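You operate a simulated robot arm through the tools that you are given. There is no shell and no other tool. Be economical: measure what you need, move in short steps, check, and stop when the job is done.

You run a simulated robot arm. Do the job below in one go: nothing can be reset, and whatever is moved stays where it is left.

Task
Fetch the teal bore plug and set it on top of the orange roll. Stack the brown box that says "75" from the top of the plywood bench on top of the brown box labelled "72". Open the wall bench drawer, put the green card from the top of the wall bench in the inside of the wall bench drawer and shut the drawer again. Take the 30 green filter from the top of the wall bench and put it on the lower shelf of the wall bench. Put two of the purple cans from the top of the wall bench on the shelf of the orange bench. Put the teal plug gauge on the top of the low shelf. Fetch the grey box from the top of the orange bench and set it on top of the flat cover there. Fetch the grey roll and set it on the top of the wall bench. Take the dark red cap from the top of the orange bench and put it on the grey pad there. Pull the gauge box lid open. The order is free. Set down upright: green filter, purple can, teal plug gauge, grey box, grey roll.

Only the result counts: the job must be done as asked and must still hold three seconds after the hand-in. Knocking over, shifting, dropping, spilling or breaking anything else fails it. A push-on lid holds only when it is set on centred and level and pressed home; a screw cap is set on level and turned clockwise until tight.

Robot
A 7-joint arm with a vacuum gripper on a trunk, on a base that drives. Base frame: it is fixed to the floor where the robot stands at the start and does not move with it; the origin is under the middle of the robot, x ahead of it, y to its left, z up. Units: mm, rad, N and s.
With the tool pointing down near the work surface it reaches from about 100 to 600 mm from the robot's upright axis, wherever it stands. Its first joint turns from -1.204 to 3.002 rad. Places, roughly: brown box [-9000, -5250, 1000]; dark red cap [500, 1250, 750]; flat cover (15x15x4 cm) [700, 900, 800]; gauge box lid [-15200, -4100, 900]; grey roll (9x9x10 cm) [900, 1300, 800]; inside of the wall bench drawer [600, -200, 700]; lower shelf of the wall bench [700, -200, 200]; orange roll (8x8x8 cm) [500, 300, 900]; shelf of the orange bench [700, 1100, 200]; teal bore plug (4x4x4 cm) [500, -100, 900]; teal plug gauge (4x4x8 cm) [500, 800, 800]; top of the low shelf [800, -1700, 1000]; top of the wall bench [700, -200, 900]; wall bench drawer [600, -200, 800]. Payload 1.06 kg.
Tool frame: the origin (TCP) lies in the middle of the cups' lips, and z points out of the cups. The gripper has 1 cup of 24 mm across, covering 24 by 24 mm (tool x, y); the bellows give 8 mm. With the vacuum on, a cup seals on a smooth face that it is pressed against (1 to 4 N); it does not hold porous or soft things. The pull reaches 23 N.
Orientation is told as [roll, pitch, yaw] about the base's x, y, z axes, in that order, counted from this pose: with the cups facing straight down, the tool's x points along the base's -x, its y along +y and its z along -z.

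Tools
- The arm moves only by the tool play_rows. Its argument "commands" is a list of rows, each an object (a shift or turn left out is 0, a gripper value left out holds the last) with "xyz": the shift along the base's x, y, z in cm, a list of three; "turn": the turn, a rotation vector about the base's x, y, z in degrees, a list of three. In form: [{"xyz": [tx, ty, tz], "turn": [rx, ry, rz]}, ...]. A call has 1 to 12 rows; each row shifts and turns the commanded pose from where the row before left it. "vacuum" is the vacuum: 1 switches it on, 0 off, set as the call begins (left out, the last holds). A row lasts 0.2 s, in which the tool goes at most 50 mm and 0.15 rad; a call with a longer step from one row to the next is refused whole, and so is a gripper value outside its range. A pose out of reach is approached as far as the arm can. The call stops where the force on the tool passes 40 N (or 10 N more than at its start, if that is more) or the arm is blocked; 0.2 s more then pass. The pull builds up within a second once a cup has sealed. Time passes only in rows, and 0.2 s behind the last, so rows that do not move give it time. The reply holds the time, the measured pose of the TCP, the force on the tool along the base axes and the pull of the vacuum, in the units named above and with some noise, with the torque about the TCP (base axes, N m) and any sound that the robot's microphone picked up, and new pictures: "show" is both (left out), scene, wrist or none.
- Cameras (640 x 400 px; columns grow to the right, rows downward): "scene" is now at [165.2, 2.4, 1248.8]; the picture's right is [0.01, -1.00, 0.00], its down [-0.51, -0.00, -0.86] and it looks along [0.86, 0.00, -0.51] (base axes); focal length 214 px, centre (320, 200). "wrist" rides on the gripper at [78, 19, -96] in the tool frame; the picture's right is [-0.24, 0.97, 0.00], its down [-0.71, -0.17, -0.69] and it looks along [-0.67, -0.16, 0.73] (tool axes); focal length 243 px, centre (320, 200). There is no depth. A picture from a camera that has moved, and an enlarged one, comes with that camera's place and axes in the base frame and with its lens.
- raise_lower(by): slides the trunk up (or, below 0, down) by that many mm; the arm and the scene camera ride with it, the base frame stays. It gives what a move gives, with no picture.
- base_move(legs): drives the robot by 1 to 6 legs, each [ahead, left, turn to the left] in mm, mm and rad, along the robot's own axes; the way and the turn of a leg run together, so that a leg with both is an arc; at most 1500 mm and 3.142 rad a leg. The arm and the cameras ride along, it lands a little off, and it stops where it bumps. It gives what a move gives, and a new picture of the scene camera.
- turn_head(pan, tilt): turns the head with the scene camera to pan (to the left, within 1.396 rad either way) and tilt (down, from -0.506 to 1.204), counted from straight ahead of the robot. It gives what a move gives, and a new picture of the scene camera.
- enlarge(camera, box): a new picture of the part [left, top, right, bottom] of that camera's present view, enlarged. The clock stands still meanwhile.
- finish_job(): hands the job in; it is judged then, once.

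Work in short steps. Places have to be worked out from the pictures, the camera data and where the tool is seen: move nearer, look again, correct. Check each grasp and each placing, and mend what went wrong. You have 556 turns and 360 pictures in all, those below and enlarged ones among them. Switch the vacuum off and draw the arm clear of the work before you hand the job in, unless the task says otherwise; then end with one line.

The tools are called after "Request:" as name(argument=value, ...) on one line, values as JSON. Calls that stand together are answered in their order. play_rows: Moves the arm, as the interface text tells. Its arguments: {"type":"object","properties":{"commands":{"type":"array","items":{"type":"object","properties":{"xyz":{"type":"array","items":{"type":"number"}},"turn":{"type":"array","items":{"type":"number"}}}}},"vacuum":{"type":"number"},"show":{"type":"string","enum":["both","scene","wrist","none"]}},"required":["commands"]} The other tools are called the same way: raise_lower (by) slides the trunk up or down; base_move (legs) drives the base; turn_head (pan, tilt) turns the head that bears the scene camera; enlarge (camera, box) takes an enlarged picture of a part of a camera's view; finish_job () hands the job in.

At the start:

```text
t: 0.0
position: [337.8, -1.8, 1183.3]
ee_rot: [-0.001, 0.0, 0.001]
wrist_force: [-0.2, 0.3, 0.0]
ft_torque: [0.01, -0.05, 0.0]
pull: 0.1
trunk travel left (down, up): [-400.0, 92.0]
robot x, y, heading: [-0.4, -1.1, -0.0]
head pan, tilt: [0.005, 0.532]
```

scene: 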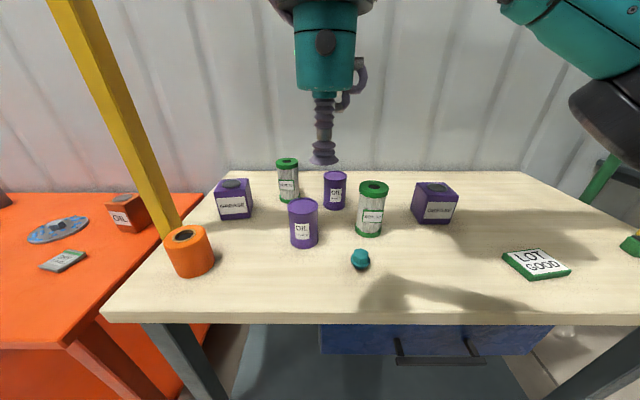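
wrist: 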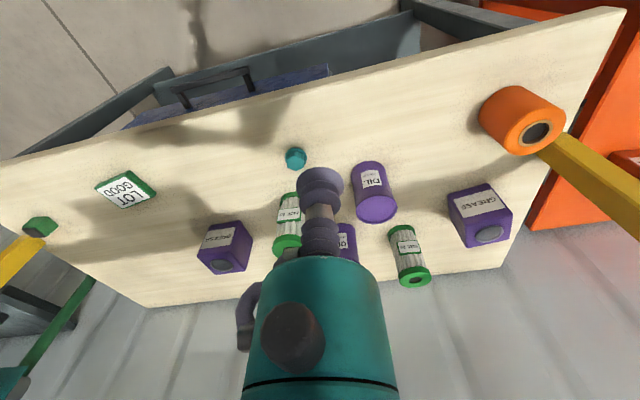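

I'll enlarge the scene first to read the labels on the wall bench.

Request:
enlarge(camera="scene", box=[180, 140, 480, 300])

Request:
turn_head(pan=1.0, tilt=0.6)

Request:
turn_head(pan=-1.0, tilt=0.5)

```text
2.13 times, centred on (330, 220) of scene
camera zoom: at [165.2, 2.4, 1248.8], right [0.01, -1.0, 0.0], down [-0.51, 0.0, -0.86], along [0.86, 0.0, -0.51], focal length 458 px, centre (299, 157)
```

zoom: 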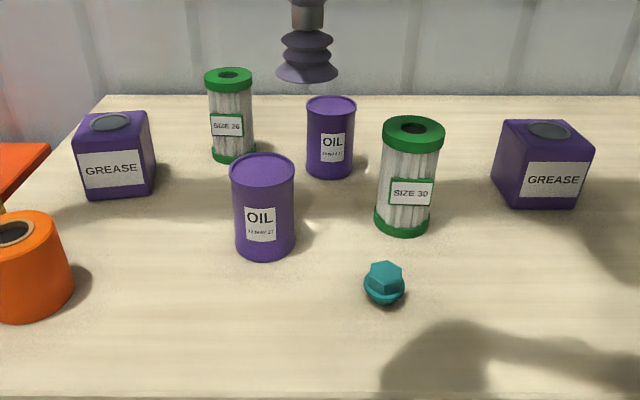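

```text
t: 1.3
position: [336.6, -1.7, 1182.3]
ee_rot: [0.0, 0.001, -0.001]
wrist_force: [0.2, 0.4, 0.5]
ft_torque: [0.01, 0.0, -0.02]
pull: 0.1
trunk travel left (down, up): [-400.0, 92.0]
robot x, y, heading: [1.1, 0.9, 0.0]
head pan, tilt: [1.0, 0.6]
camera scene: at [122.8, 76.2, 1242.8], right [0.84, -0.54, 0.0], down [-0.31, -0.48, -0.83], along [0.45, 0.69, -0.56], focal length 214 px, centre (320, 200)
```

scene: 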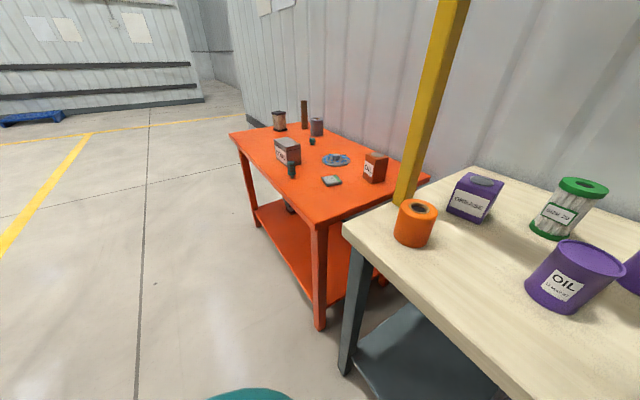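

```text
t: 3.2
position: [337.5, -2.3, 1181.9]
ee_rot: [0.001, -0.001, -0.002]
wrist_force: [0.4, 0.0, -0.3]
ft_torque: [0.02, 0.05, -0.03]
pull: 0.0
trunk travel left (down, up): [-400.0, 92.0]
robot x, y, heading: [-0.5, 0.2, 0.005]
head pan, tilt: [-1.0, 0.499]
camera scene: at [124.2, -74.6, 1251.8], right [-0.84, -0.54, 0.0], down [-0.26, 0.4, -0.88], along [0.47, -0.74, -0.48], focal length 214 px, centre (320, 200)
```

scene: 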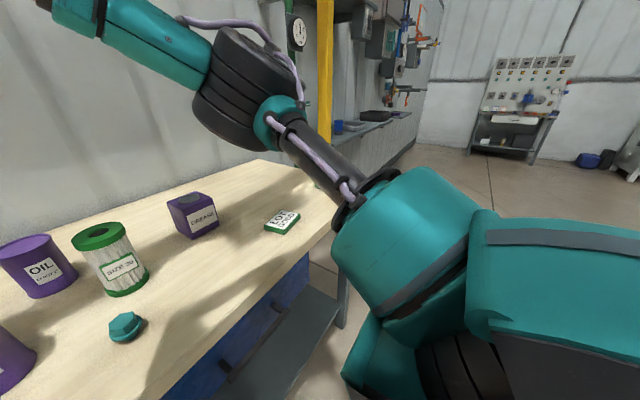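

The bore plug triangulates to about (483, -81, 915), so the wall bench top is at about z=895. I'll bring the tool above the plug and look with the wrist camera.

Request:
turn_head(pan=0.0, tilt=0.75)

Request:
play_rows(commands=[{"xyz": [2.9, -1.6, -3]}, {"xyz": [2.9, -1.6, -3]}, {"xyz": [2.9, -1.6, -3]}, {"xyz": [2.9, -1.6, -3]}, {"xyz": [2.9, -1.5, -3]}, {"xyz": [0, 0, 0]}])

```text
t: 4.5
position: [338.1, -1.2, 1183.4]
ee_rot: [0.001, -0.001, 0.0]
wrist_force: [0.2, -0.2, -0.4]
ft_torque: [0.01, 0.01, -0.01]
pull: 0.1
trunk travel left (down, up): [-400.0, 92.0]
robot x, y, heading: [-0.8, 0.8, 0.001]
head pan, tilt: [0.0, 0.75]
camera scene: at [157.9, 1.8, 1229.9], right [0.0, -1.0, 0.0], down [-0.68, 0.0, -0.73], along [0.73, 0.0, -0.68], focal length 214 px, centre (320, 200)
```

scene: 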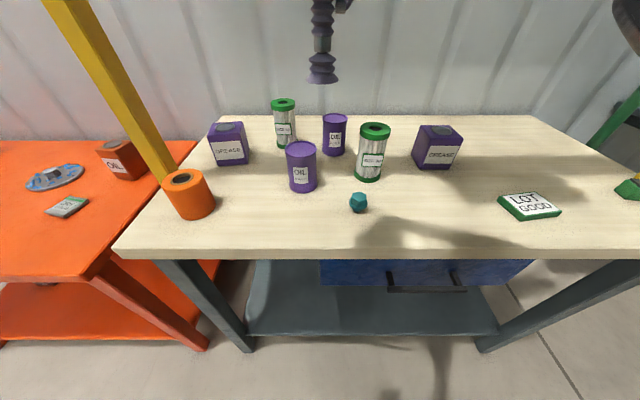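

```text
t: 5.9
position: [483.7, -78.8, 1029.5]
ee_rot: [0.0, -0.001, 0.001]
wrist_force: [0.3, 0.7, -0.5]
ft_torque: [0.0, 0.01, -0.05]
pull: 0.2
trunk travel left (down, up): [-400.0, 92.0]
robot x, y, heading: [-0.6, 0.7, 0.005]
head pan, tilt: [0.0, 0.75]
camera scene: at [157.8, 2.0, 1229.9], right [0.0, -1.0, 0.0], down [-0.68, 0.0, -0.73], along [0.73, 0.0, -0.68], focal length 214 px, centre (320, 200)
camera wrist: at [404.7, -60.7, 1126.5], right [0.24, 0.97, 0.0], down [0.71, -0.17, 0.69], along [0.67, -0.16, -0.73], focal length 243 px, centre (320, 200)
```

scene: 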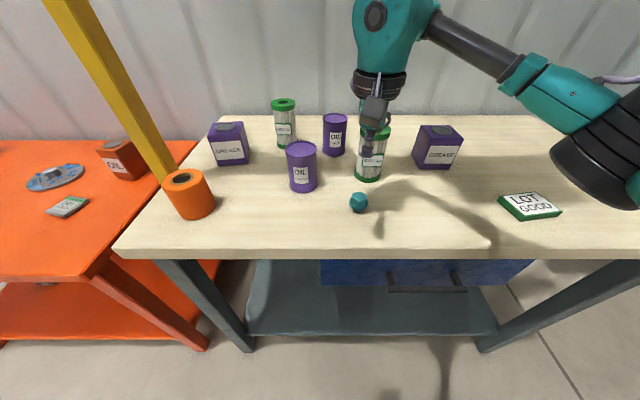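
wrist: 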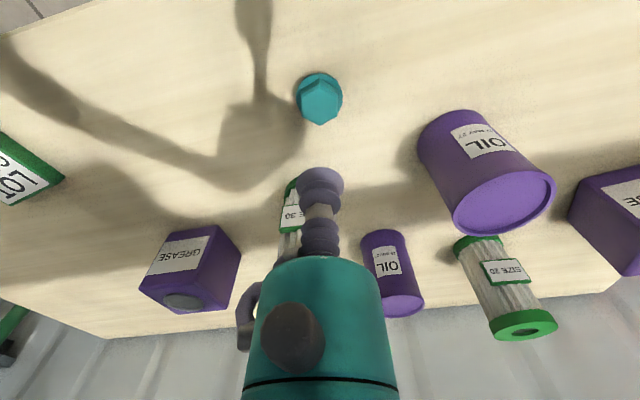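

I'll enlarge the wrist view to see the plug's top face.

Request:
enlarge(camera="wrist", box=[260, 50, 380, 125])

Request:
enlarge(camera="scene", box=[320, 170, 400, 220])

```text
5.33 times, centred on (320, 88) of wrist
camera zoom: at [404.7, -60.7, 1126.5], right [0.24, 0.97, 0.0], down [0.71, -0.17, 0.69], along [0.67, -0.16, -0.73], focal length 1294 px, centre (320, 800)
```

zoom: 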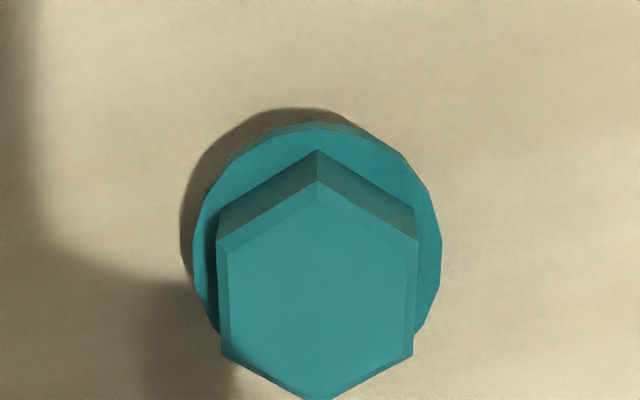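

```text
8.00 times, centred on (360, 195) of scene
camera zoom: at [157.8, 2.0, 1229.9], right [0.0, -1.0, 0.0], down [-0.68, 0.0, -0.73], along [0.73, 0.0, -0.68], focal length 1716 px, centre (0, 240)
```

zoom: 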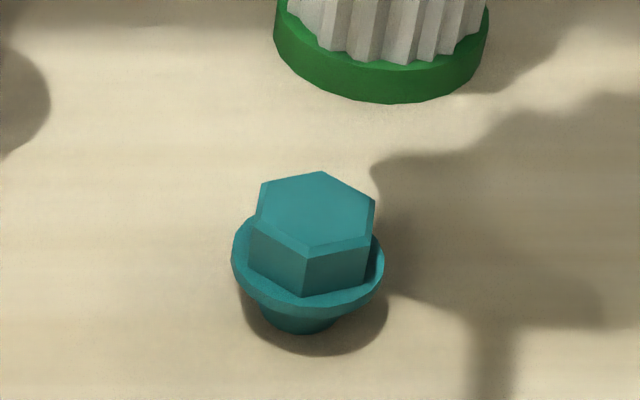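

The plug's hex top is at about (476, -78, 944). I'll go down just above it with the vacuum on.

Request:
play_rows(commands=[{"xyz": [-0.4, 0, -3.5]}, {"xyz": [-0.4, 0, -3.4]}, {"xyz": [0, 0, -0.8]}, {"xyz": [0, 0, -0.3]}, {"xyz": [0, 0, 0]}], vacuum=1, show="wrist")

```text
t: 7.1
position: [474.9, -81.1, 949.9]
ee_rot: [0.0, 0.0, 0.001]
wrist_force: [-0.6, 0.4, 0.1]
ft_torque: [0.0, 0.02, 0.01]
pull: 0.2
trunk travel left (down, up): [-400.0, 92.0]
robot x, y, heading: [-2.1, -1.1, 0.001]
head pan, tilt: [0.0, 0.75]
camera wrist: at [396.7, -61.1, 1046.1], right [0.24, 0.97, 0.0], down [0.71, -0.17, 0.69], along [0.67, -0.16, -0.73], focal length 243 px, centre (320, 200)
```

wrist: 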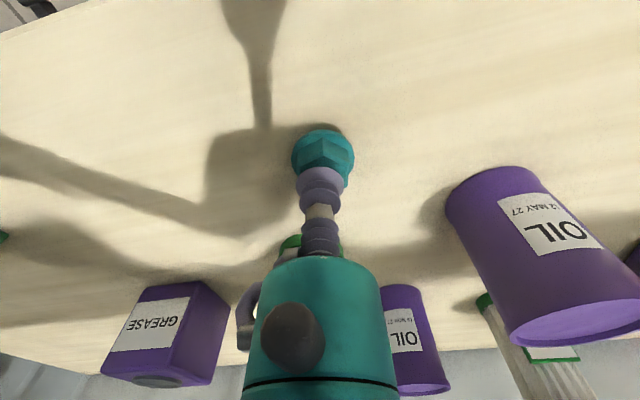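

The cup looks centred over the hex, so I'll press down gently in small steps.

Request:
play_rows(commands=[{"xyz": [0, 0, -0.3]}, {"xyz": [0, 0, -0.3]}, {"xyz": [0, 0, -0.2]}, {"xyz": [0, 0, 0]}, {"xyz": [0, 0, 0]}], show="none")

```text
t: 8.3
position: [474.2, -80.1, 943.3]
ee_rot: [0.0, 0.0, 0.0]
wrist_force: [-0.3, 0.3, 0.2]
ft_torque: [0.01, -0.02, 0.0]
pull: 0.0
trunk travel left (down, up): [-400.0, 92.0]
robot x, y, heading: [2.3, 0.1, 0.002]
head pan, tilt: [0.0, 0.75]
```

There's no contact yet, so I'll go on down.

Request:
play_rows(commands=[{"xyz": [0, 0, -0.2]}, {"xyz": [0, 0, -0.2]}, {"xyz": [0, 0, -0.2]}, {"xyz": [0, 0, 0]}, {"xyz": [0, 0, 0]}], show="wrist")

```text
t: 9.5
position: [474.0, -80.4, 938.6]
ee_rot: [0.0, 0.0, -0.001]
wrist_force: [0.2, -0.6, -0.4]
ft_torque: [0.02, 0.02, 0.01]
pull: 0.0
trunk travel left (down, up): [-400.0, 92.0]
robot x, y, heading: [-3.0, 0.4, 0.004]
head pan, tilt: [0.0, 0.75]
camera wrist: at [396.4, -61.3, 1034.6], right [0.24, 0.97, 0.0], down [0.71, -0.17, 0.69], along [0.67, -0.16, -0.73], focal length 243 px, centre (320, 200)
```

wrist: 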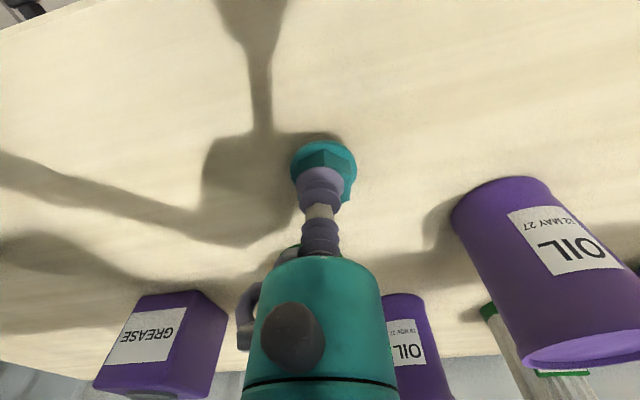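

I'll zoom in to check the alignment.

Request:
enlarge(camera="wrist", box=[270, 130, 370, 220])

```text
4.44 times, centred on (320, 175) of wrist
camera zoom: at [396.4, -61.3, 1034.6], right [0.24, 0.97, 0.0], down [0.71, -0.17, 0.69], along [0.67, -0.16, -0.73], focal length 1078 px, centre (320, 311)
```

zoom: 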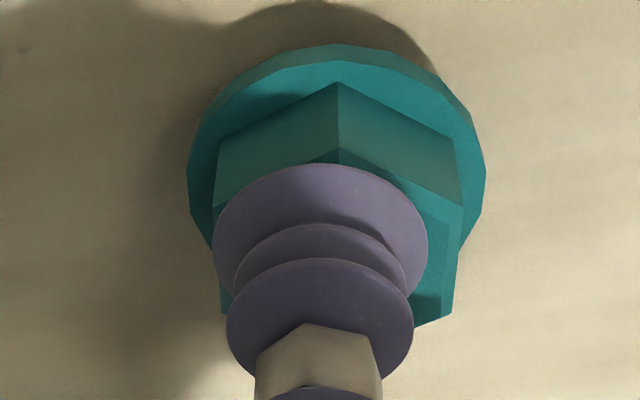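

The cup sits slightly to -x and -y of the hex centre. I'll nudge +x 3 mm and +y 1.5 mm, then go down.

Request:
play_rows(commands=[{"xyz": [0.3, 0.15, 0]}, {"xyz": [0, 0, -0.2]}, {"xyz": [0, 0, -0.2]}, {"xyz": [0, 0, 0]}, {"xyz": [0, 0, 0]}], show="none")

Request:
enlarge(camera="wrist", box=[270, 130, 370, 220])

```text
t: 10.7
position: [477.4, -79.0, 935.9]
ee_rot: [-0.001, -0.001, 0.0]
wrist_force: [1.8, -0.8, 8.1]
ft_torque: [0.02, -0.1, 0.01]
pull: 23.2
trunk travel left (down, up): [-400.0, 92.0]
robot x, y, heading: [1.7, 0.1, 0.005]
head pan, tilt: [0.0, 0.75]
```

```text
4.44 times, centred on (320, 175) of wrist
camera zoom: at [398.8, -60.2, 1030.8], right [0.24, 0.97, 0.0], down [0.71, -0.17, 0.69], along [0.67, -0.16, -0.73], focal length 1078 px, centre (320, 311)
```

zoom: 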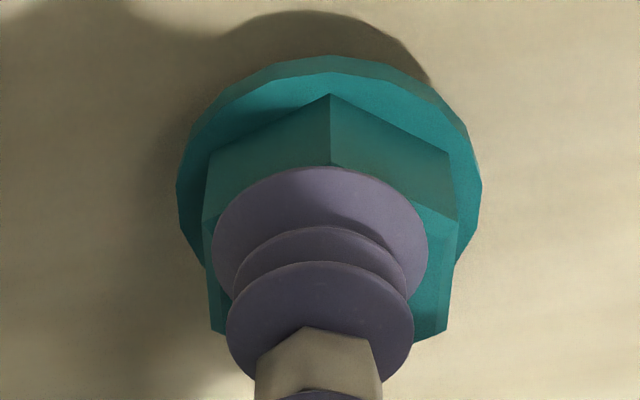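

It sealed with a pull of 23 N. I'll lift the plug and carry it towards the orange roll.

Request:
play_rows(commands=[{"xyz": [0, 0, 1]}, {"xyz": [0, 0, 3]}, {"xyz": [0, 0, 4]}, {"xyz": [0, 2, 4]}, {"xyz": [0, 4.5, 1]}, {"xyz": [0, 4.5, 0]}, {"xyz": [0, 4.5, 0]}, {"xyz": [0, 4.5, 0]}, {"xyz": [0, 4.5, 0]}, {"xyz": [0, 4.5, 0]}, {"xyz": [0, 4.4, 0]}, {"xyz": [0, 0, 0]}])

```text
t: 13.3
position: [461.0, 184.7, 1058.7]
ee_rot: [0.003, -0.002, 0.0]
wrist_force: [-0.8, 0.6, -0.2]
ft_torque: [-0.03, 0.0, -0.02]
pull: 22.6
out of reach, approached as far as the arm can: row 10, 11
trunk travel left (down, up): [-400.0, 92.0]
robot x, y, heading: [0.2, -0.1, 0.003]
head pan, tilt: [0.0, 0.75]
camera scene: at [157.9, 1.9, 1229.9], right [0.0, -1.0, 0.0], down [-0.68, 0.0, -0.73], along [0.73, 0.0, -0.68], focal length 214 px, centre (320, 200)
camera wrist: at [382.4, 204.2, 1154.7], right [0.24, 0.97, 0.0], down [0.71, -0.17, 0.69], along [0.67, -0.16, -0.73], focal length 243 px, centre (320, 200)
```

scene: 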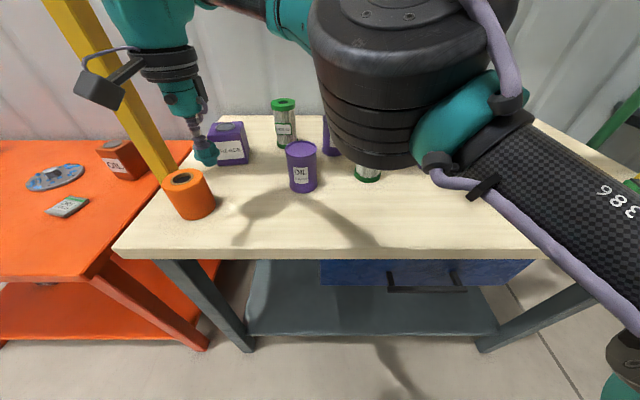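
wrist: 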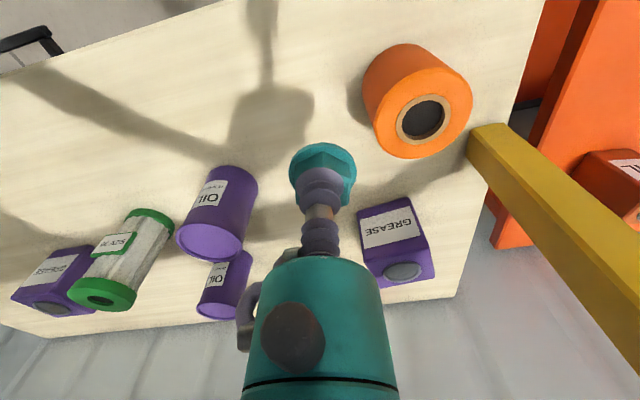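

The roll is just beyond the arm's reach sideways. Its top centre is at about (482, 262), so I'll drive the base left by the difference, which brings the plug over it.

Request:
base_move(legs=[[20, 76, 0]])

Request:
play_rows(commands=[{"xyz": [0, 0, 0]}], show="wrist")

```text
t: 14.3
position: [482.4, 262.2, 1058.4]
ee_rot: [-0.001, 0.0, -0.001]
wrist_force: [0.7, 0.4, -0.7]
ft_torque: [-0.01, -0.01, 0.02]
pull: 23.0
trunk travel left (down, up): [-400.0, 92.0]
robot x, y, heading: [19.0, 72.3, -0.003]
head pan, tilt: [0.0, 0.75]
camera scene: at [178.6, 79.0, 1229.8], right [0.0, -1.0, 0.0], down [-0.68, 0.0, -0.73], along [0.73, 0.0, -0.68], focal length 214 px, centre (320, 200)
```

scene: 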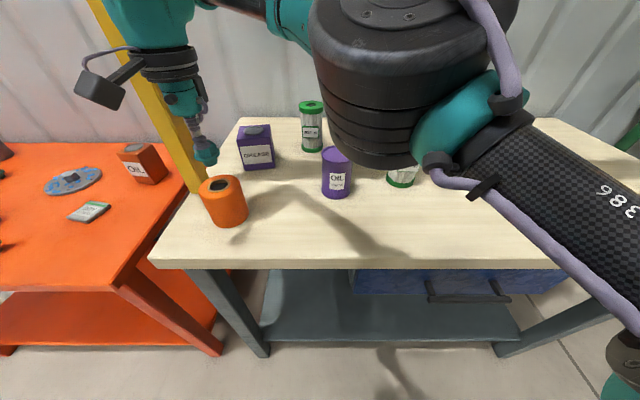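

```text
t: 14.7
position: [481.9, 260.5, 1058.9]
ee_rot: [0.0, 0.0, 0.0]
wrist_force: [-0.2, -0.1, 0.5]
ft_torque: [-0.03, 0.0, 0.01]
pull: 22.4
trunk travel left (down, up): [-400.0, 92.0]
robot x, y, heading: [22.1, 71.5, -0.0]
head pan, tilt: [0.0, 0.75]
camera wrist: at [403.2, 280.3, 1154.6], right [0.24, 0.97, 0.0], down [0.71, -0.17, 0.69], along [0.67, -0.16, -0.73], focal length 243 px, centre (320, 200)
```

wrist: 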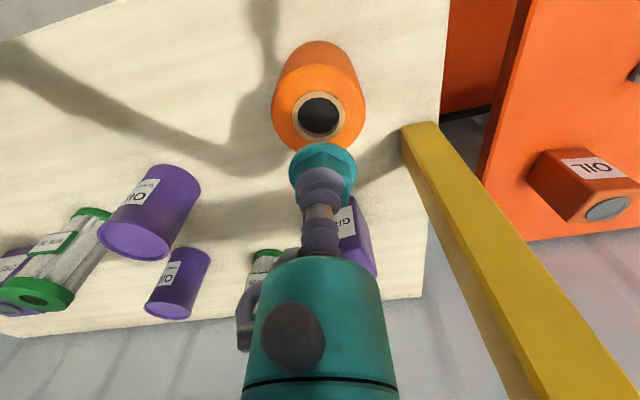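

The roll centre is right under the plug, so I'll lower the plug towards it.

Request:
play_rows(commands=[{"xyz": [0, 0.1, -1.5]}, {"xyz": [0, 0, -1.5]}, {"xyz": [0, 0, -0.4]}, {"xyz": [0, 0, 0]}], show="wrist")

Request:
enlarge(camera="wrist", box=[260, 60, 380, 210])

```text
t: 15.7
position: [481.7, 261.0, 1022.4]
ee_rot: [0.002, -0.001, 0.0]
wrist_force: [0.5, -0.7, 0.1]
ft_torque: [-0.01, -0.03, -0.06]
pull: 23.0
trunk travel left (down, up): [-400.0, 92.0]
robot x, y, heading: [19.1, 76.1, -0.001]
head pan, tilt: [0.0, 0.75]
camera wrist: at [402.6, 281.7, 1118.4], right [0.24, 0.97, 0.0], down [0.71, -0.17, 0.69], along [0.67, -0.16, -0.73], focal length 243 px, centre (320, 200)
```

wrist: 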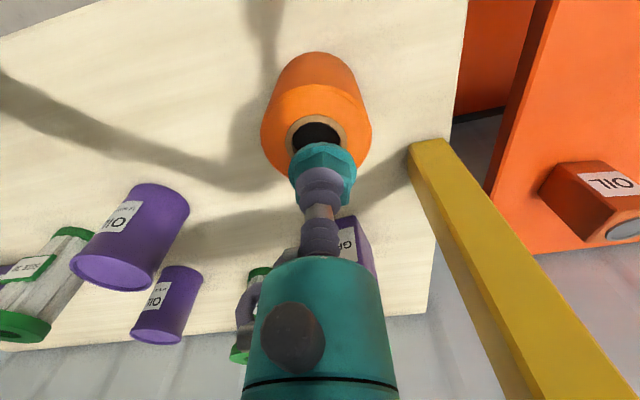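

```text
2.67 times, centred on (320, 135) of wrist
camera zoom: at [402.6, 281.7, 1118.4], right [0.24, 0.97, 0.0], down [0.71, -0.17, 0.69], along [0.67, -0.16, -0.73], focal length 647 px, centre (320, 373)
```

zoom: 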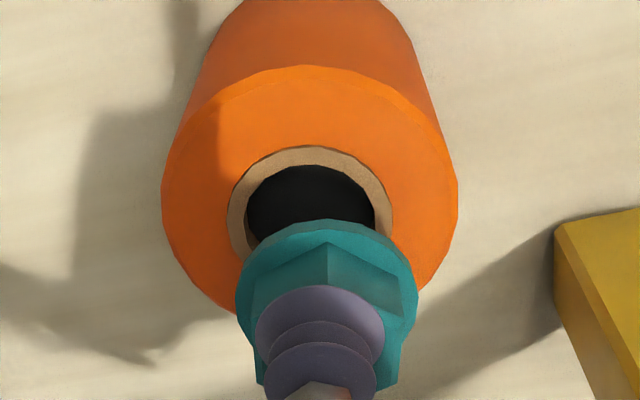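

The bore is about 33 mm wide and centred at about (479, 261). I'll shift 3 mm back in x and lower so the stem goes into the bore.

Request:
play_rows(commands=[{"xyz": [-0.25, 0, -0.4]}, {"xyz": [0, 0, -0.4]}, {"xyz": [0, 0, -0.4]}, {"xyz": [0, 0, 0]}], show="none")

Request:
enlarge(camera="wrist", box=[260, 60, 380, 210])

```text
t: 16.7
position: [477.8, 261.0, 1014.5]
ee_rot: [0.004, -0.002, -0.001]
wrist_force: [0.5, 0.8, 15.9]
ft_torque: [0.07, -0.07, 0.0]
pull: 23.1
trunk travel left (down, up): [-400.0, 92.0]
robot x, y, heading: [22.4, 79.0, 0.003]
head pan, tilt: [0.0, 0.75]
```

```text
2.67 times, centred on (320, 135) of wrist
camera zoom: at [400.0, 280.8, 1110.0], right [0.24, 0.97, 0.0], down [0.71, -0.17, 0.69], along [0.67, -0.16, -0.73], focal length 647 px, centre (320, 373)
```

zoom: 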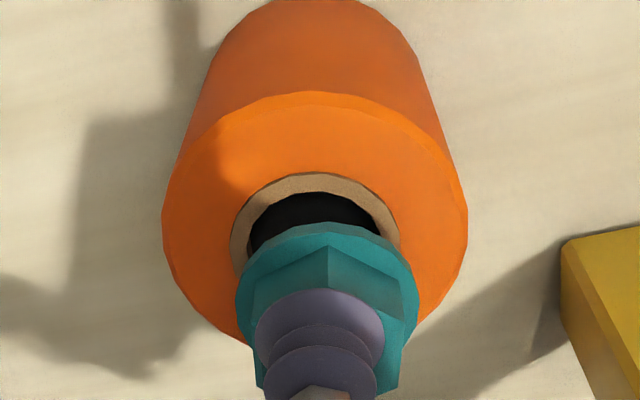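

It's resting on the roll top with an even contact force. I'll ease the press, release and retreat upwards.

Request:
play_rows(commands=[{"xyz": [0.1, 0, 0.2]}, {"xyz": [0, 0, 0.2]}, {"xyz": [0, 0, 0]}], show="none")

Request:
play_rows(commands=[{"xyz": [0, 0, 0]}, {"xyz": [0, 0, 0]}, {"xyz": [0, 0, 0]}, {"xyz": [0, 0, 0]}, {"xyz": [0, 0, 0.5]}, {"xyz": [0, 0, 2]}, {"xyz": [0, 0, 3]}, {"xyz": [0, 0, 3]}], vacuum=0)

```text
t: 17.5
position: [479.8, 261.9, 1016.9]
ee_rot: [0.001, 0.001, 0.0]
wrist_force: [0.3, 0.3, 0.2]
ft_torque: [0.0, -0.01, 0.02]
pull: 22.6
trunk travel left (down, up): [-400.0, 92.0]
robot x, y, heading: [18.5, 76.4, 0.0]
head pan, tilt: [0.0, 0.75]
```

```text
t: 19.3
position: [475.7, 254.7, 1097.8]
ee_rot: [0.003, 0.0, 0.001]
wrist_force: [-0.4, -0.1, 0.3]
ft_torque: [-0.06, 0.03, 0.0]
pull: 0.0
out of reach, approached as far as the arm can: row 8
trunk travel left (down, up): [-400.0, 92.0]
robot x, y, heading: [21.3, 75.2, 0.002]
head pan, tilt: [0.0, 0.75]
camera scene: at [178.3, 78.2, 1229.9], right [0.0, -1.0, 0.0], down [-0.68, 0.0, -0.73], along [0.73, 0.0, -0.68], focal length 214 px, centre (320, 200)
camera wrist: at [398.0, 272.9, 1193.4], right [0.24, 0.97, 0.0], down [0.71, -0.17, 0.69], along [0.67, -0.16, -0.73], focal length 243 px, centre (320, 200)
```

scene: 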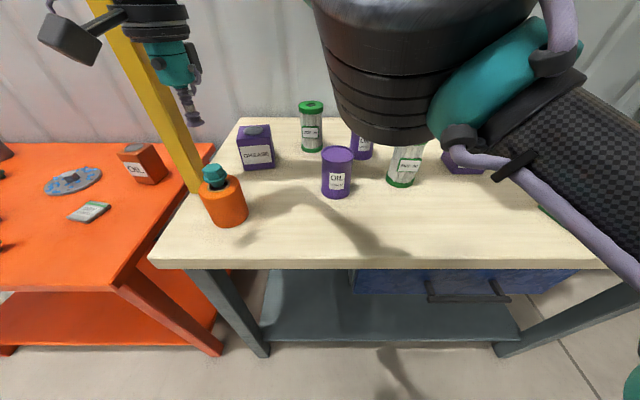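
wrist: 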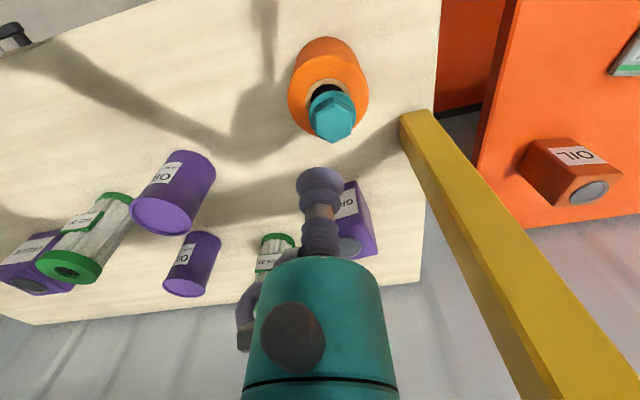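

The plug is on the roll. Next is the drawer, so I'll back off, move right in front of it and look at it.

Request:
base_move(legs=[[-420, 0, 0], [0, -290, 0]])

Request:
enlarge(camera="scene", box=[240, 150, 440, 275])

```text
t: 23.6
position: [48.0, -39.0, 1097.4]
ee_rot: [0.002, 0.001, 0.002]
wrist_force: [0.1, -0.3, -0.9]
ft_torque: [0.03, -0.01, 0.01]
pull: 0.1
trunk travel left (down, up): [-400.0, 92.0]
robot x, y, heading: [-409.7, -215.8, -0.002]
head pan, tilt: [0.0, 0.75]
camera scene: at [-251.0, -214.6, 1229.9], right [0.0, -1.0, 0.0], down [-0.68, 0.0, -0.73], along [0.73, 0.0, -0.68], focal length 214 px, centre (320, 200)
```

scene: 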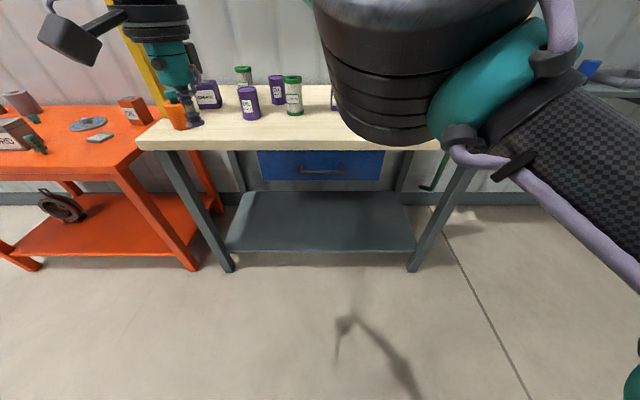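

```text
3.20 times, centred on (340, 212) of scene
camera zoom: at [-251.0, -214.6, 1229.9], right [0.0, -1.0, 0.0], down [-0.68, 0.0, -0.73], along [0.73, 0.0, -0.68], focal length 686 px, centre (256, 160)
```

zoom: 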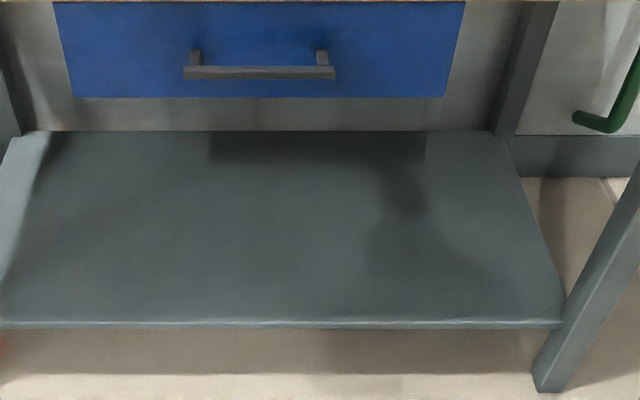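

The drawer front is at about x=400 and the handle at about (360, -219, 788). I'll turn the tool to face forward (+x) and use suction on the drawer face beside the handle.

Request:
play_rows(commands=[{"turn": [0, -8.2, 0]}, {"turn": [0, -8.2, 0]}, {"turn": [0, -8.2, 0]}, {"turn": [0, -8.2, 0]}, {"turn": [0, -8.2, 0]}, {"turn": [0, -8.2, 0]}, {"turn": [0, -8.2, 0]}, {"turn": [0, -8.2, 0]}, {"turn": [0, -8.2, 0]}, {"turn": [0, -8.2, 0]}, {"turn": [0, -8, 0]}, {"xyz": [0, 0, 0]}])

```text
t: 26.2
position: [46.4, -38.7, 1098.0]
ee_rot: [2.93, -1.567, -2.928]
wrist_force: [-0.2, -0.2, 0.2]
ft_torque: [-0.01, -0.04, -0.04]
pull: 0.2
trunk travel left (down, up): [-400.0, 92.0]
robot x, y, heading: [-408.1, -217.4, -0.004]
head pan, tilt: [0.0, 0.75]
camera scene: at [-251.2, -214.1, 1229.9], right [0.0, -1.0, 0.0], down [-0.68, 0.0, -0.73], along [0.73, 0.0, -0.68], focal length 214 px, centre (320, 200)
camera wrist: at [-49.0, -19.8, 1019.1], right [0.0, 0.97, 0.24], down [-0.69, -0.17, 0.71], along [0.73, -0.16, 0.67], focal length 243 px, centre (320, 200)
```

scene: 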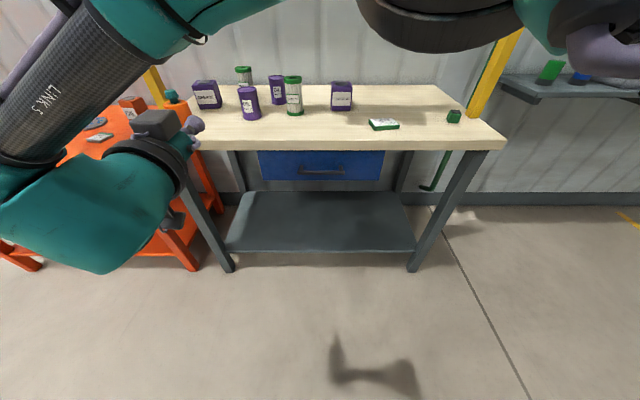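
wrist: 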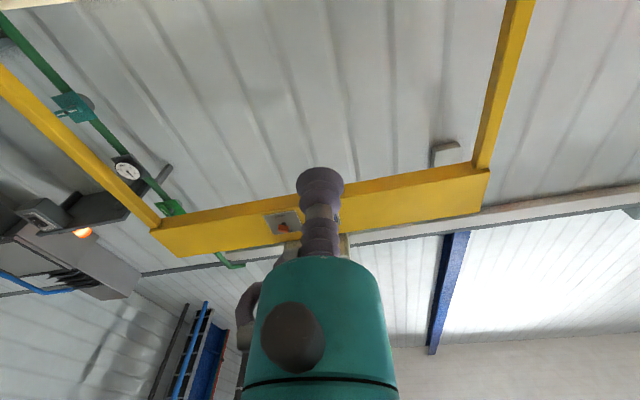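

The tool faces forward. I'll lower it to z≈790, in line with the drawer face left of the handle.

Request:
play_rows(commands=[{"xyz": [0, -1, -4.5]}, {"xyz": [0, -1, -4.5]}, {"xyz": [0, -1, -4.5]}, {"xyz": [0, -1, -4.5]}, {"xyz": [0, -1, -4.5]}, {"xyz": [0, -1, -4.5]}, {"xyz": [0, -0.5, -3.7]}, {"xyz": [0, 0, 0]}], show="scene")

```text
t: 28.0
position: [51.2, -139.9, 816.1]
ee_rot: [0.192, -1.567, -0.191]
wrist_force: [-0.5, -0.9, -0.3]
ft_torque: [-0.01, 0.03, 0.01]
pull: 0.0
out of reach, approached as far as the arm can: row 5, 6, 7
trunk travel left (down, up): [-400.0, 92.0]
robot x, y, heading: [-409.3, -216.1, -0.001]
head pan, tilt: [0.0, 0.75]
camera scene: at [-251.0, -214.1, 1229.9], right [0.0, -1.0, 0.0], down [-0.68, 0.0, -0.73], along [0.73, 0.0, -0.68], focal length 214 px, centre (320, 200)
```

scene: 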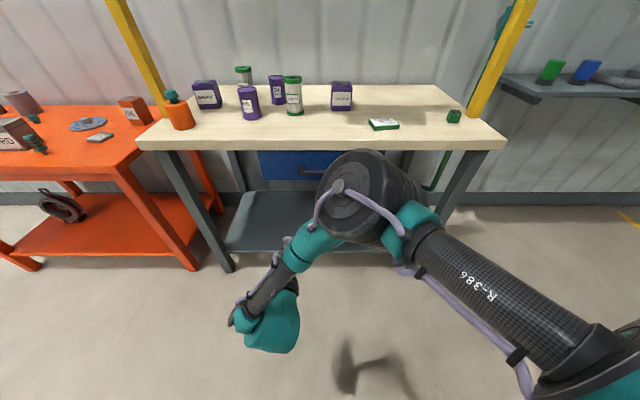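

The elbow pushes forward in this pose. I'll raise the arm back up relative to the trunk and lower the trunk instead.

Request:
play_rows(commands=[{"xyz": [0, 1, 4.5]}, {"xyz": [0, 1, 4.5]}, {"xyz": [0, 1, 4.5]}, {"xyz": [0, 1, 4.5]}, {"xyz": [0, 1, 4.5]}, {"xyz": [0, 1, 4.5]}, {"xyz": [0, 0.5, 3.7]}, {"xyz": [0, 0, 0]}], show="none")

Request:
raise_lower(by=-307)

Request:
turn_head(pan=0.0, tilt=0.35)

```text
t: 29.8
position: [50.1, -73.5, 1127.0]
ee_rot: [0.597, -1.568, -0.6]
wrist_force: [-0.2, 1.3, -0.4]
ft_torque: [-0.01, 0.02, 0.03]
pull: 0.0
trunk travel left (down, up): [-400.0, 92.0]
robot x, y, heading: [-404.8, -214.7, 0.002]
head pan, tilt: [0.0, 0.75]
```

```text
t: 32.8
position: [54.1, -72.4, 820.3]
ee_rot: [2.839, -1.569, -2.835]
wrist_force: [0.5, -0.2, -0.2]
ft_torque: [-0.01, 0.0, -0.03]
pull: 0.0
trunk travel left (down, up): [-93.0, 399.0]
robot x, y, heading: [-409.7, -217.7, -0.004]
head pan, tilt: [0.0, 0.75]
```

```text
t: 33.7
position: [54.8, -72.9, 820.3]
ee_rot: [2.628, -1.571, -2.626]
wrist_force: [-0.1, -0.1, -0.4]
ft_torque: [-0.02, 0.01, 0.04]
pull: 0.1
trunk travel left (down, up): [-93.0, 399.0]
robot x, y, heading: [-405.9, -215.1, 0.003]
head pan, tilt: [0.0, 0.351]
camera scene: at [-149.5, -214.1, 940.2], right [0.0, -1.0, 0.0], down [-0.34, 0.0, -0.94], along [0.94, 0.0, -0.34], focal length 214 px, centre (320, 200)
```

scene: 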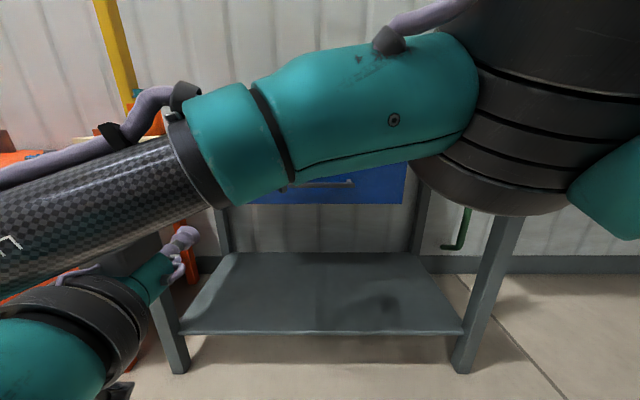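

With the arm this folded the elbow sits as far forward as the tool. I'll extend the tool forward so the elbow lags behind it, and look again.

Request:
play_rows(commands=[{"xyz": [4.5, 0, 0]}, {"xyz": [4.5, 0, 0]}, {"xyz": [4.5, 0, 0]}, {"xyz": [4.5, -0.5, 0]}, {"xyz": [4, -1, -1]}, {"xyz": [0, -1, -1]}, {"xyz": [0, 0, 0]}])

```text
t: 35.3
position: [273.7, -97.1, 802.7]
ee_rot: [2.785, -1.571, -2.783]
wrist_force: [-0.2, 0.0, -0.6]
ft_torque: [0.01, -0.03, 0.03]
pull: 0.1
trunk travel left (down, up): [-93.0, 399.0]
robot x, y, heading: [-407.8, -218.8, -0.004]
head pan, tilt: [0.0, 0.351]
camera scene: at [-149.5, -214.1, 940.2], right [0.0, -1.0, 0.0], down [-0.34, 0.0, -0.94], along [0.94, 0.0, -0.34], focal length 214 px, centre (320, 200)
camera wrist: at [179.2, -78.7, 724.4], right [0.0, 0.97, 0.24], down [-0.69, -0.17, 0.71], along [0.73, -0.16, 0.67], focal length 243 px, centre (320, 200)
```

scene: 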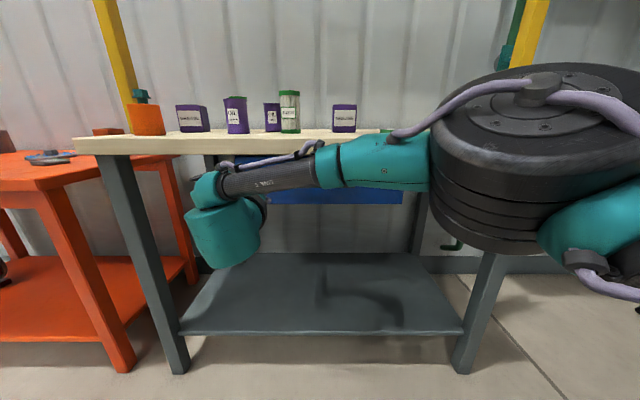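
wrist: 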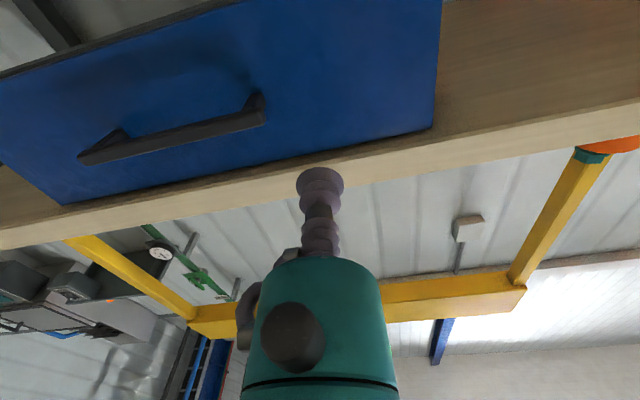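

The arm is fine now. The drawer front spans about y 0…-450 and z 757…860. I'll advance to the face at y≈-85, z≈800 with the vacuum on.

Request:
play_rows(commands=[{"xyz": [4, 1, 0]}, {"xyz": [4, 0, 0]}, {"xyz": [2.5, 0, 0]}, {"xyz": [0.5, 0, 0]}, {"xyz": [0.3, 0, 0]}, {"xyz": [0, 0, 0]}], vacuum=1)

```text
t: 36.7
position: [386.4, -87.7, 800.4]
ee_rot: [-2.853, -1.57, 2.855]
wrist_force: [-0.2, -0.1, -0.4]
ft_torque: [-0.01, -0.01, -0.01]
pull: 0.0
trunk travel left (down, up): [-93.0, 399.0]
robot x, y, heading: [-409.3, -216.6, 0.001]
head pan, tilt: [0.0, 0.351]
camera scene: at [-149.5, -214.1, 940.2], right [0.0, -1.0, 0.0], down [-0.34, 0.0, -0.94], along [0.94, 0.0, -0.34], focal length 214 px, centre (320, 200)
camera wrist: at [290.8, -68.7, 722.2], right [0.0, 0.97, 0.23], down [-0.69, -0.17, 0.71], along [0.73, -0.16, 0.67], focal length 243 px, centre (320, 200)
```

scene: 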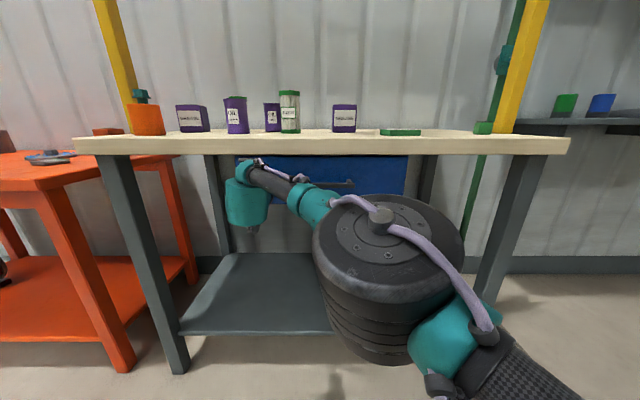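
wrist: 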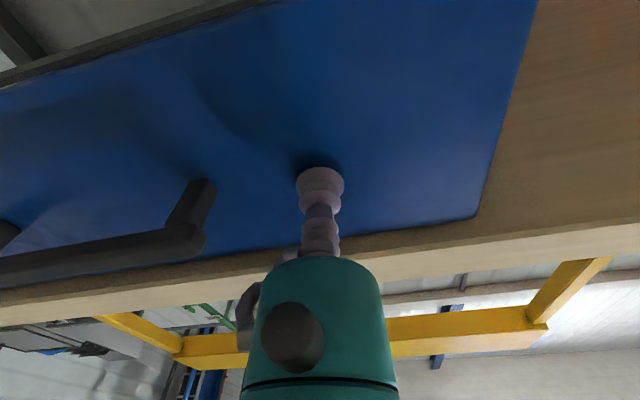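

It's nearly on the face, so I'll press on slowly.

Request:
play_rows(commands=[{"xyz": [0.3, 0, 0]}, {"xyz": [0.3, 0, 0]}, {"xyz": [0.3, 0, 0]}, {"xyz": [0, 0, 0]}, {"xyz": [0, 0, 0]}], show="none")

```text
t: 37.9
position: [391.4, -90.9, 800.7]
ee_rot: [-2.772, -1.568, 2.776]
wrist_force: [-1.1, 8.2, 2.0]
ft_torque: [-0.02, 0.05, -0.04]
pull: 23.1
out of reach, approached as far as the arm can: row 2, 3
trunk travel left (down, up): [-93.0, 399.0]
robot x, y, heading: [-407.8, -216.7, 0.0]
head pan, tilt: [0.0, 0.351]
```

It sealed on the drawer. I'll pull back gently.

Request:
play_rows(commands=[{"xyz": [-0.8, 0, 0]}, {"xyz": [-1, 0, 0]}, {"xyz": [-1, 0, 0]}, {"xyz": [-1, 0, 0]}, {"xyz": [-1, 0, 0]}, {"xyz": [-1, 0, 0]}, {"xyz": [0, 0, 0]}], show="wrist")

```text
t: 39.5
position: [333.4, -92.3, 799.1]
ee_rot: [-2.497, -1.57, 2.5]
wrist_force: [-0.7, 8.4, 3.9]
ft_torque: [-0.08, 0.02, -0.04]
pull: 23.0
trunk travel left (down, up): [-93.0, 399.0]
robot x, y, heading: [-409.6, -214.1, 0.001]
head pan, tilt: [0.0, 0.351]
camera wrist: at [236.9, -73.2, 721.7], right [0.0, 0.97, 0.23], down [-0.69, -0.17, 0.71], along [0.73, -0.16, 0.67], focal length 243 px, centre (320, 200)
```

wrist: 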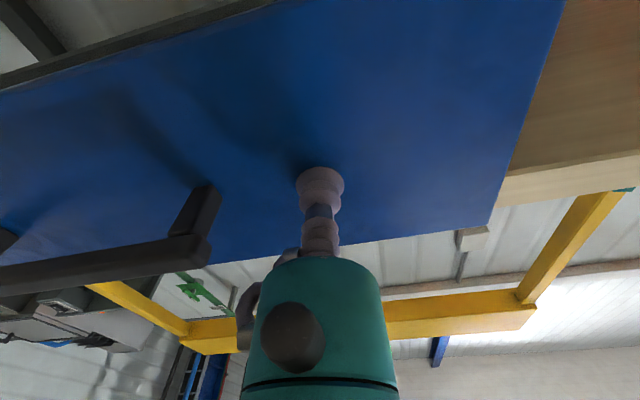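

The drawer is opening, so I'll go on pulling about 14 cm more.

Request:
play_rows(commands=[{"xyz": [-1.2, -0.3, -0.1]}, {"xyz": [-1.4, -0.3, -0.1]}, {"xyz": [-1.4, 0, 0]}, {"xyz": [-1.4, 0, 0]}, {"xyz": [-1.4, 0, 0]}, {"xyz": [-1.4, 0, 0]}, {"xyz": [-1.4, 0, 0]}, {"xyz": [-1.4, 0, 0]}, {"xyz": [-1.4, 0, 0]}, {"xyz": [-1.4, 0, 0]}, {"xyz": [0, 0, 0]}], show="scene")

```text
t: 41.9
position: [194.0, -97.9, 798.0]
ee_rot: [0.759, -1.57, -0.76]
wrist_force: [-0.7, -5.6, -9.6]
ft_torque: [0.06, -0.15, -0.07]
pull: 22.5
trunk travel left (down, up): [-93.0, 399.0]
robot x, y, heading: [-406.5, -216.7, -0.0]
head pan, tilt: [0.0, 0.351]
camera scene: at [-149.0, -214.6, 940.0], right [0.0, -1.0, 0.0], down [-0.34, 0.0, -0.94], along [0.94, 0.0, -0.34], focal length 214 px, centre (320, 200)
```

scene: 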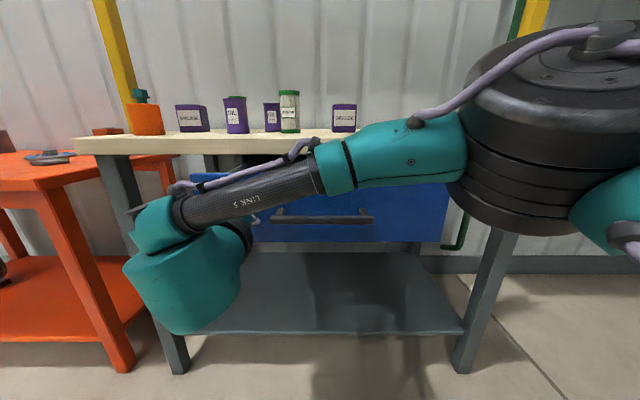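

The drawer is open about 20 cm, with its front at x≈197. I'll release it and retreat.

Request:
play_rows(commands=[{"xyz": [0, 0, 0]}, {"xyz": [0, 0, 0]}, {"xyz": [0, 0, 0]}, {"xyz": [-0.5, 0, 0]}, {"xyz": [-3, 0, 0]}, {"xyz": [-4, 0, 0]}, {"xyz": [-4, 0, 0]}, {"xyz": [-3, 0, 0]}], vacuum=0, show="wrist")

Request:
base_move(legs=[[-300, 0, 0]])

Request:
raise_lower(by=307)

```text
t: 43.7
position: [48.4, -99.1, 793.3]
ee_rot: [2.631, -1.568, -2.634]
wrist_force: [0.5, 1.2, -0.1]
ft_torque: [-0.01, -0.04, -0.03]
pull: 0.1
trunk travel left (down, up): [-93.0, 399.0]
robot x, y, heading: [-408.2, -217.2, -0.002]
head pan, tilt: [0.0, 0.351]
camera wrist: at [-47.3, -80.4, 715.5], right [0.0, 0.97, 0.24], down [-0.69, -0.17, 0.71], along [0.73, -0.16, 0.67], focal length 243 px, centre (320, 200)
```

wrist: 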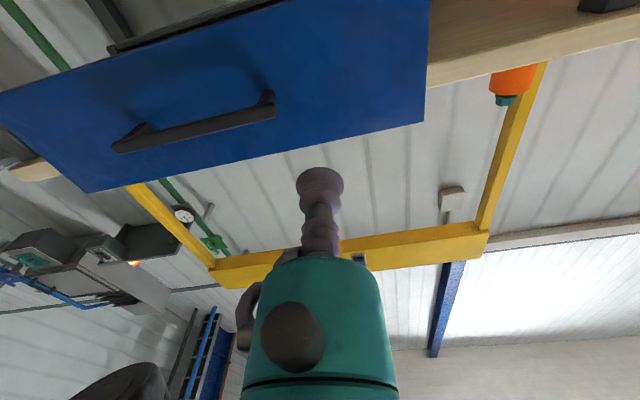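

```text
t: 45.7
position: [-248.3, -100.0, 793.6]
ee_rot: [2.436, -1.57, -2.437]
wrist_force: [0.5, 0.6, 0.1]
ft_torque: [-0.03, 0.0, 0.03]
pull: 0.0
trunk travel left (down, up): [-93.0, 399.0]
robot x, y, heading: [-701.3, -216.9, -0.006]
head pan, tilt: [0.0, 0.351]
camera scene: at [-446.1, -214.1, 940.2], right [0.0, -1.0, 0.0], down [-0.34, 0.0, -0.94], along [0.94, 0.0, -0.34], focal length 214 px, centre (320, 200)
```

scene: 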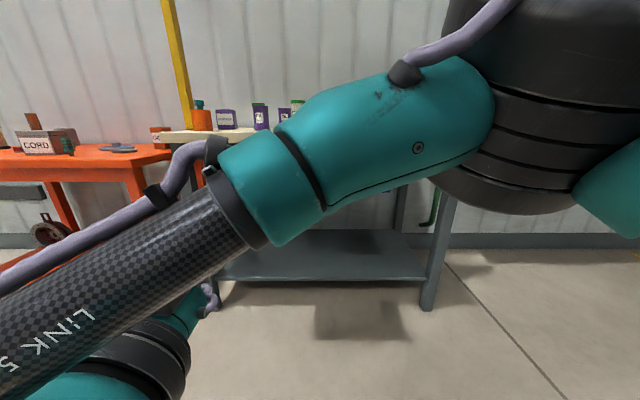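

```text
t: 48.8
position: [-247.2, -99.3, 1099.3]
ee_rot: [1.73, -1.57, -1.73]
wrist_force: [-0.2, 0.1, 0.4]
ft_torque: [-0.02, -0.01, 0.0]
pull: 0.1
trunk travel left (down, up): [-400.0, 92.0]
robot x, y, heading: [-704.7, -216.1, -0.003]
head pan, tilt: [0.0, 0.351]
```

I'll turn the tool back down and drive to the right end of the bench, from where both the card and the open drawer are in reach.

Request:
play_rows(commands=[{"turn": [0, 8.2, 0]}, {"turn": [0, 8.2, 0]}, {"turn": [0, 8.2, 0]}, {"turn": [0, 8.2, 0]}, {"turn": [0, 8.2, 0]}, {"turn": [0, 8.2, 0]}, {"turn": [0, 8.2, 0]}, {"turn": [0, 8.2, 0]}, {"turn": [0, 8.2, 0]}, {"turn": [0, 8.2, 0]}, {"turn": [0, 8, 0]}, {"xyz": [0, 0, 0]}], show="none")

Request:
base_move(legs=[[0, -500, 0], [500, 0, 0]])

Request:
turn_head(pan=0.3, tilt=0.6)

```text
t: 51.4
position: [-248.5, -99.5, 1100.8]
ee_rot: [-0.001, 0.001, -0.001]
wrist_force: [0.1, -0.3, 0.4]
ft_torque: [-0.01, 0.01, -0.02]
pull: 0.2
trunk travel left (down, up): [-400.0, 92.0]
robot x, y, heading: [-704.5, -217.8, -0.002]
head pan, tilt: [0.0, 0.351]
```

```text
t: 56.8
position: [242.8, -599.3, 1100.0]
ee_rot: [0.0, 0.0, 0.0]
wrist_force: [-0.4, -0.2, 0.5]
ft_torque: [0.01, 0.02, 0.01]
pull: 0.2
trunk travel left (down, up): [-400.0, 92.0]
robot x, y, heading: [-213.8, -713.1, 0.002]
head pan, tilt: [0.0, 0.351]
camera scene: at [-46.7, -714.1, 1265.5], right [0.0, -1.0, 0.0], down [-0.34, 0.0, -0.94], along [0.94, 0.0, -0.34], focal length 214 px, centre (320, 200)
```

scene: 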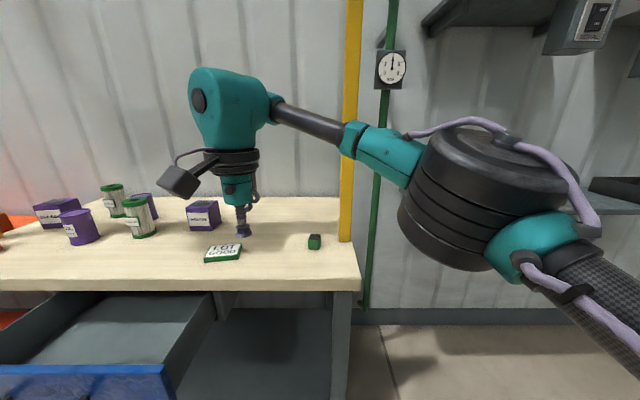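

```text
t: 57.6
position: [242.4, -600.4, 1101.8]
ee_rot: [0.001, -0.001, -0.001]
wrist_force: [-0.5, 0.0, -0.2]
ft_torque: [0.01, -0.01, 0.01]
pull: 0.1
trunk travel left (down, up): [-400.0, 92.0]
robot x, y, heading: [-218.5, -714.7, 0.004]
head pan, tilt: [0.3, 0.6]
camera scene: at [-55.7, -688.0, 1242.8], right [0.29, -0.96, 0.0], down [-0.54, -0.17, -0.83], along [0.79, 0.24, -0.56], focal length 214 px, centre (320, 200)
```

scene: 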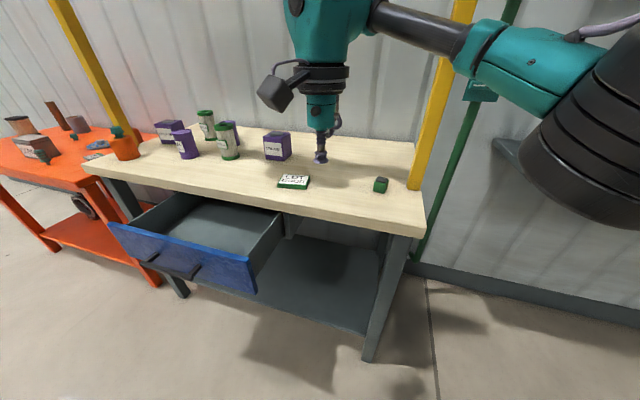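

I'd like to see my own base footprint against the drawer, so I'll tilt the head down.

Request:
turn_head(pan=0.5, tilt=1.2)

```text
t: 58.6
position: [242.5, -598.9, 1100.6]
ee_rot: [0.0, 0.0, 0.001]
wrist_force: [0.0, 0.1, 0.3]
ft_torque: [0.02, -0.02, 0.01]
pull: 0.0
trunk travel left (down, up): [-400.0, 92.0]
robot x, y, heading: [-216.7, -715.3, -0.001]
head pan, tilt: [0.499, 1.201]
camera scene: at [-91.0, -687.3, 1198.2], right [0.48, -0.88, 0.0], down [-0.82, -0.45, -0.36], along [0.32, 0.17, -0.93], focal length 214 px, centre (320, 200)
```

scene: 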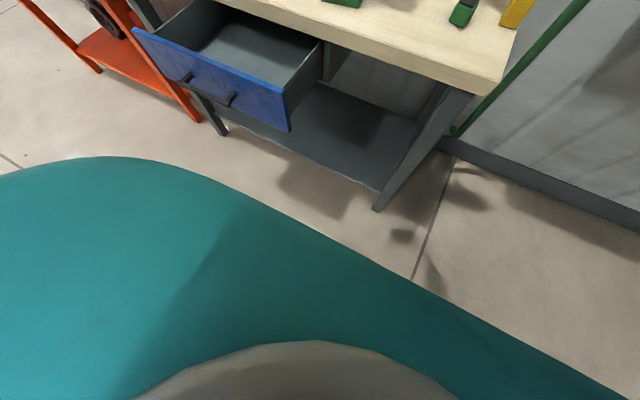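

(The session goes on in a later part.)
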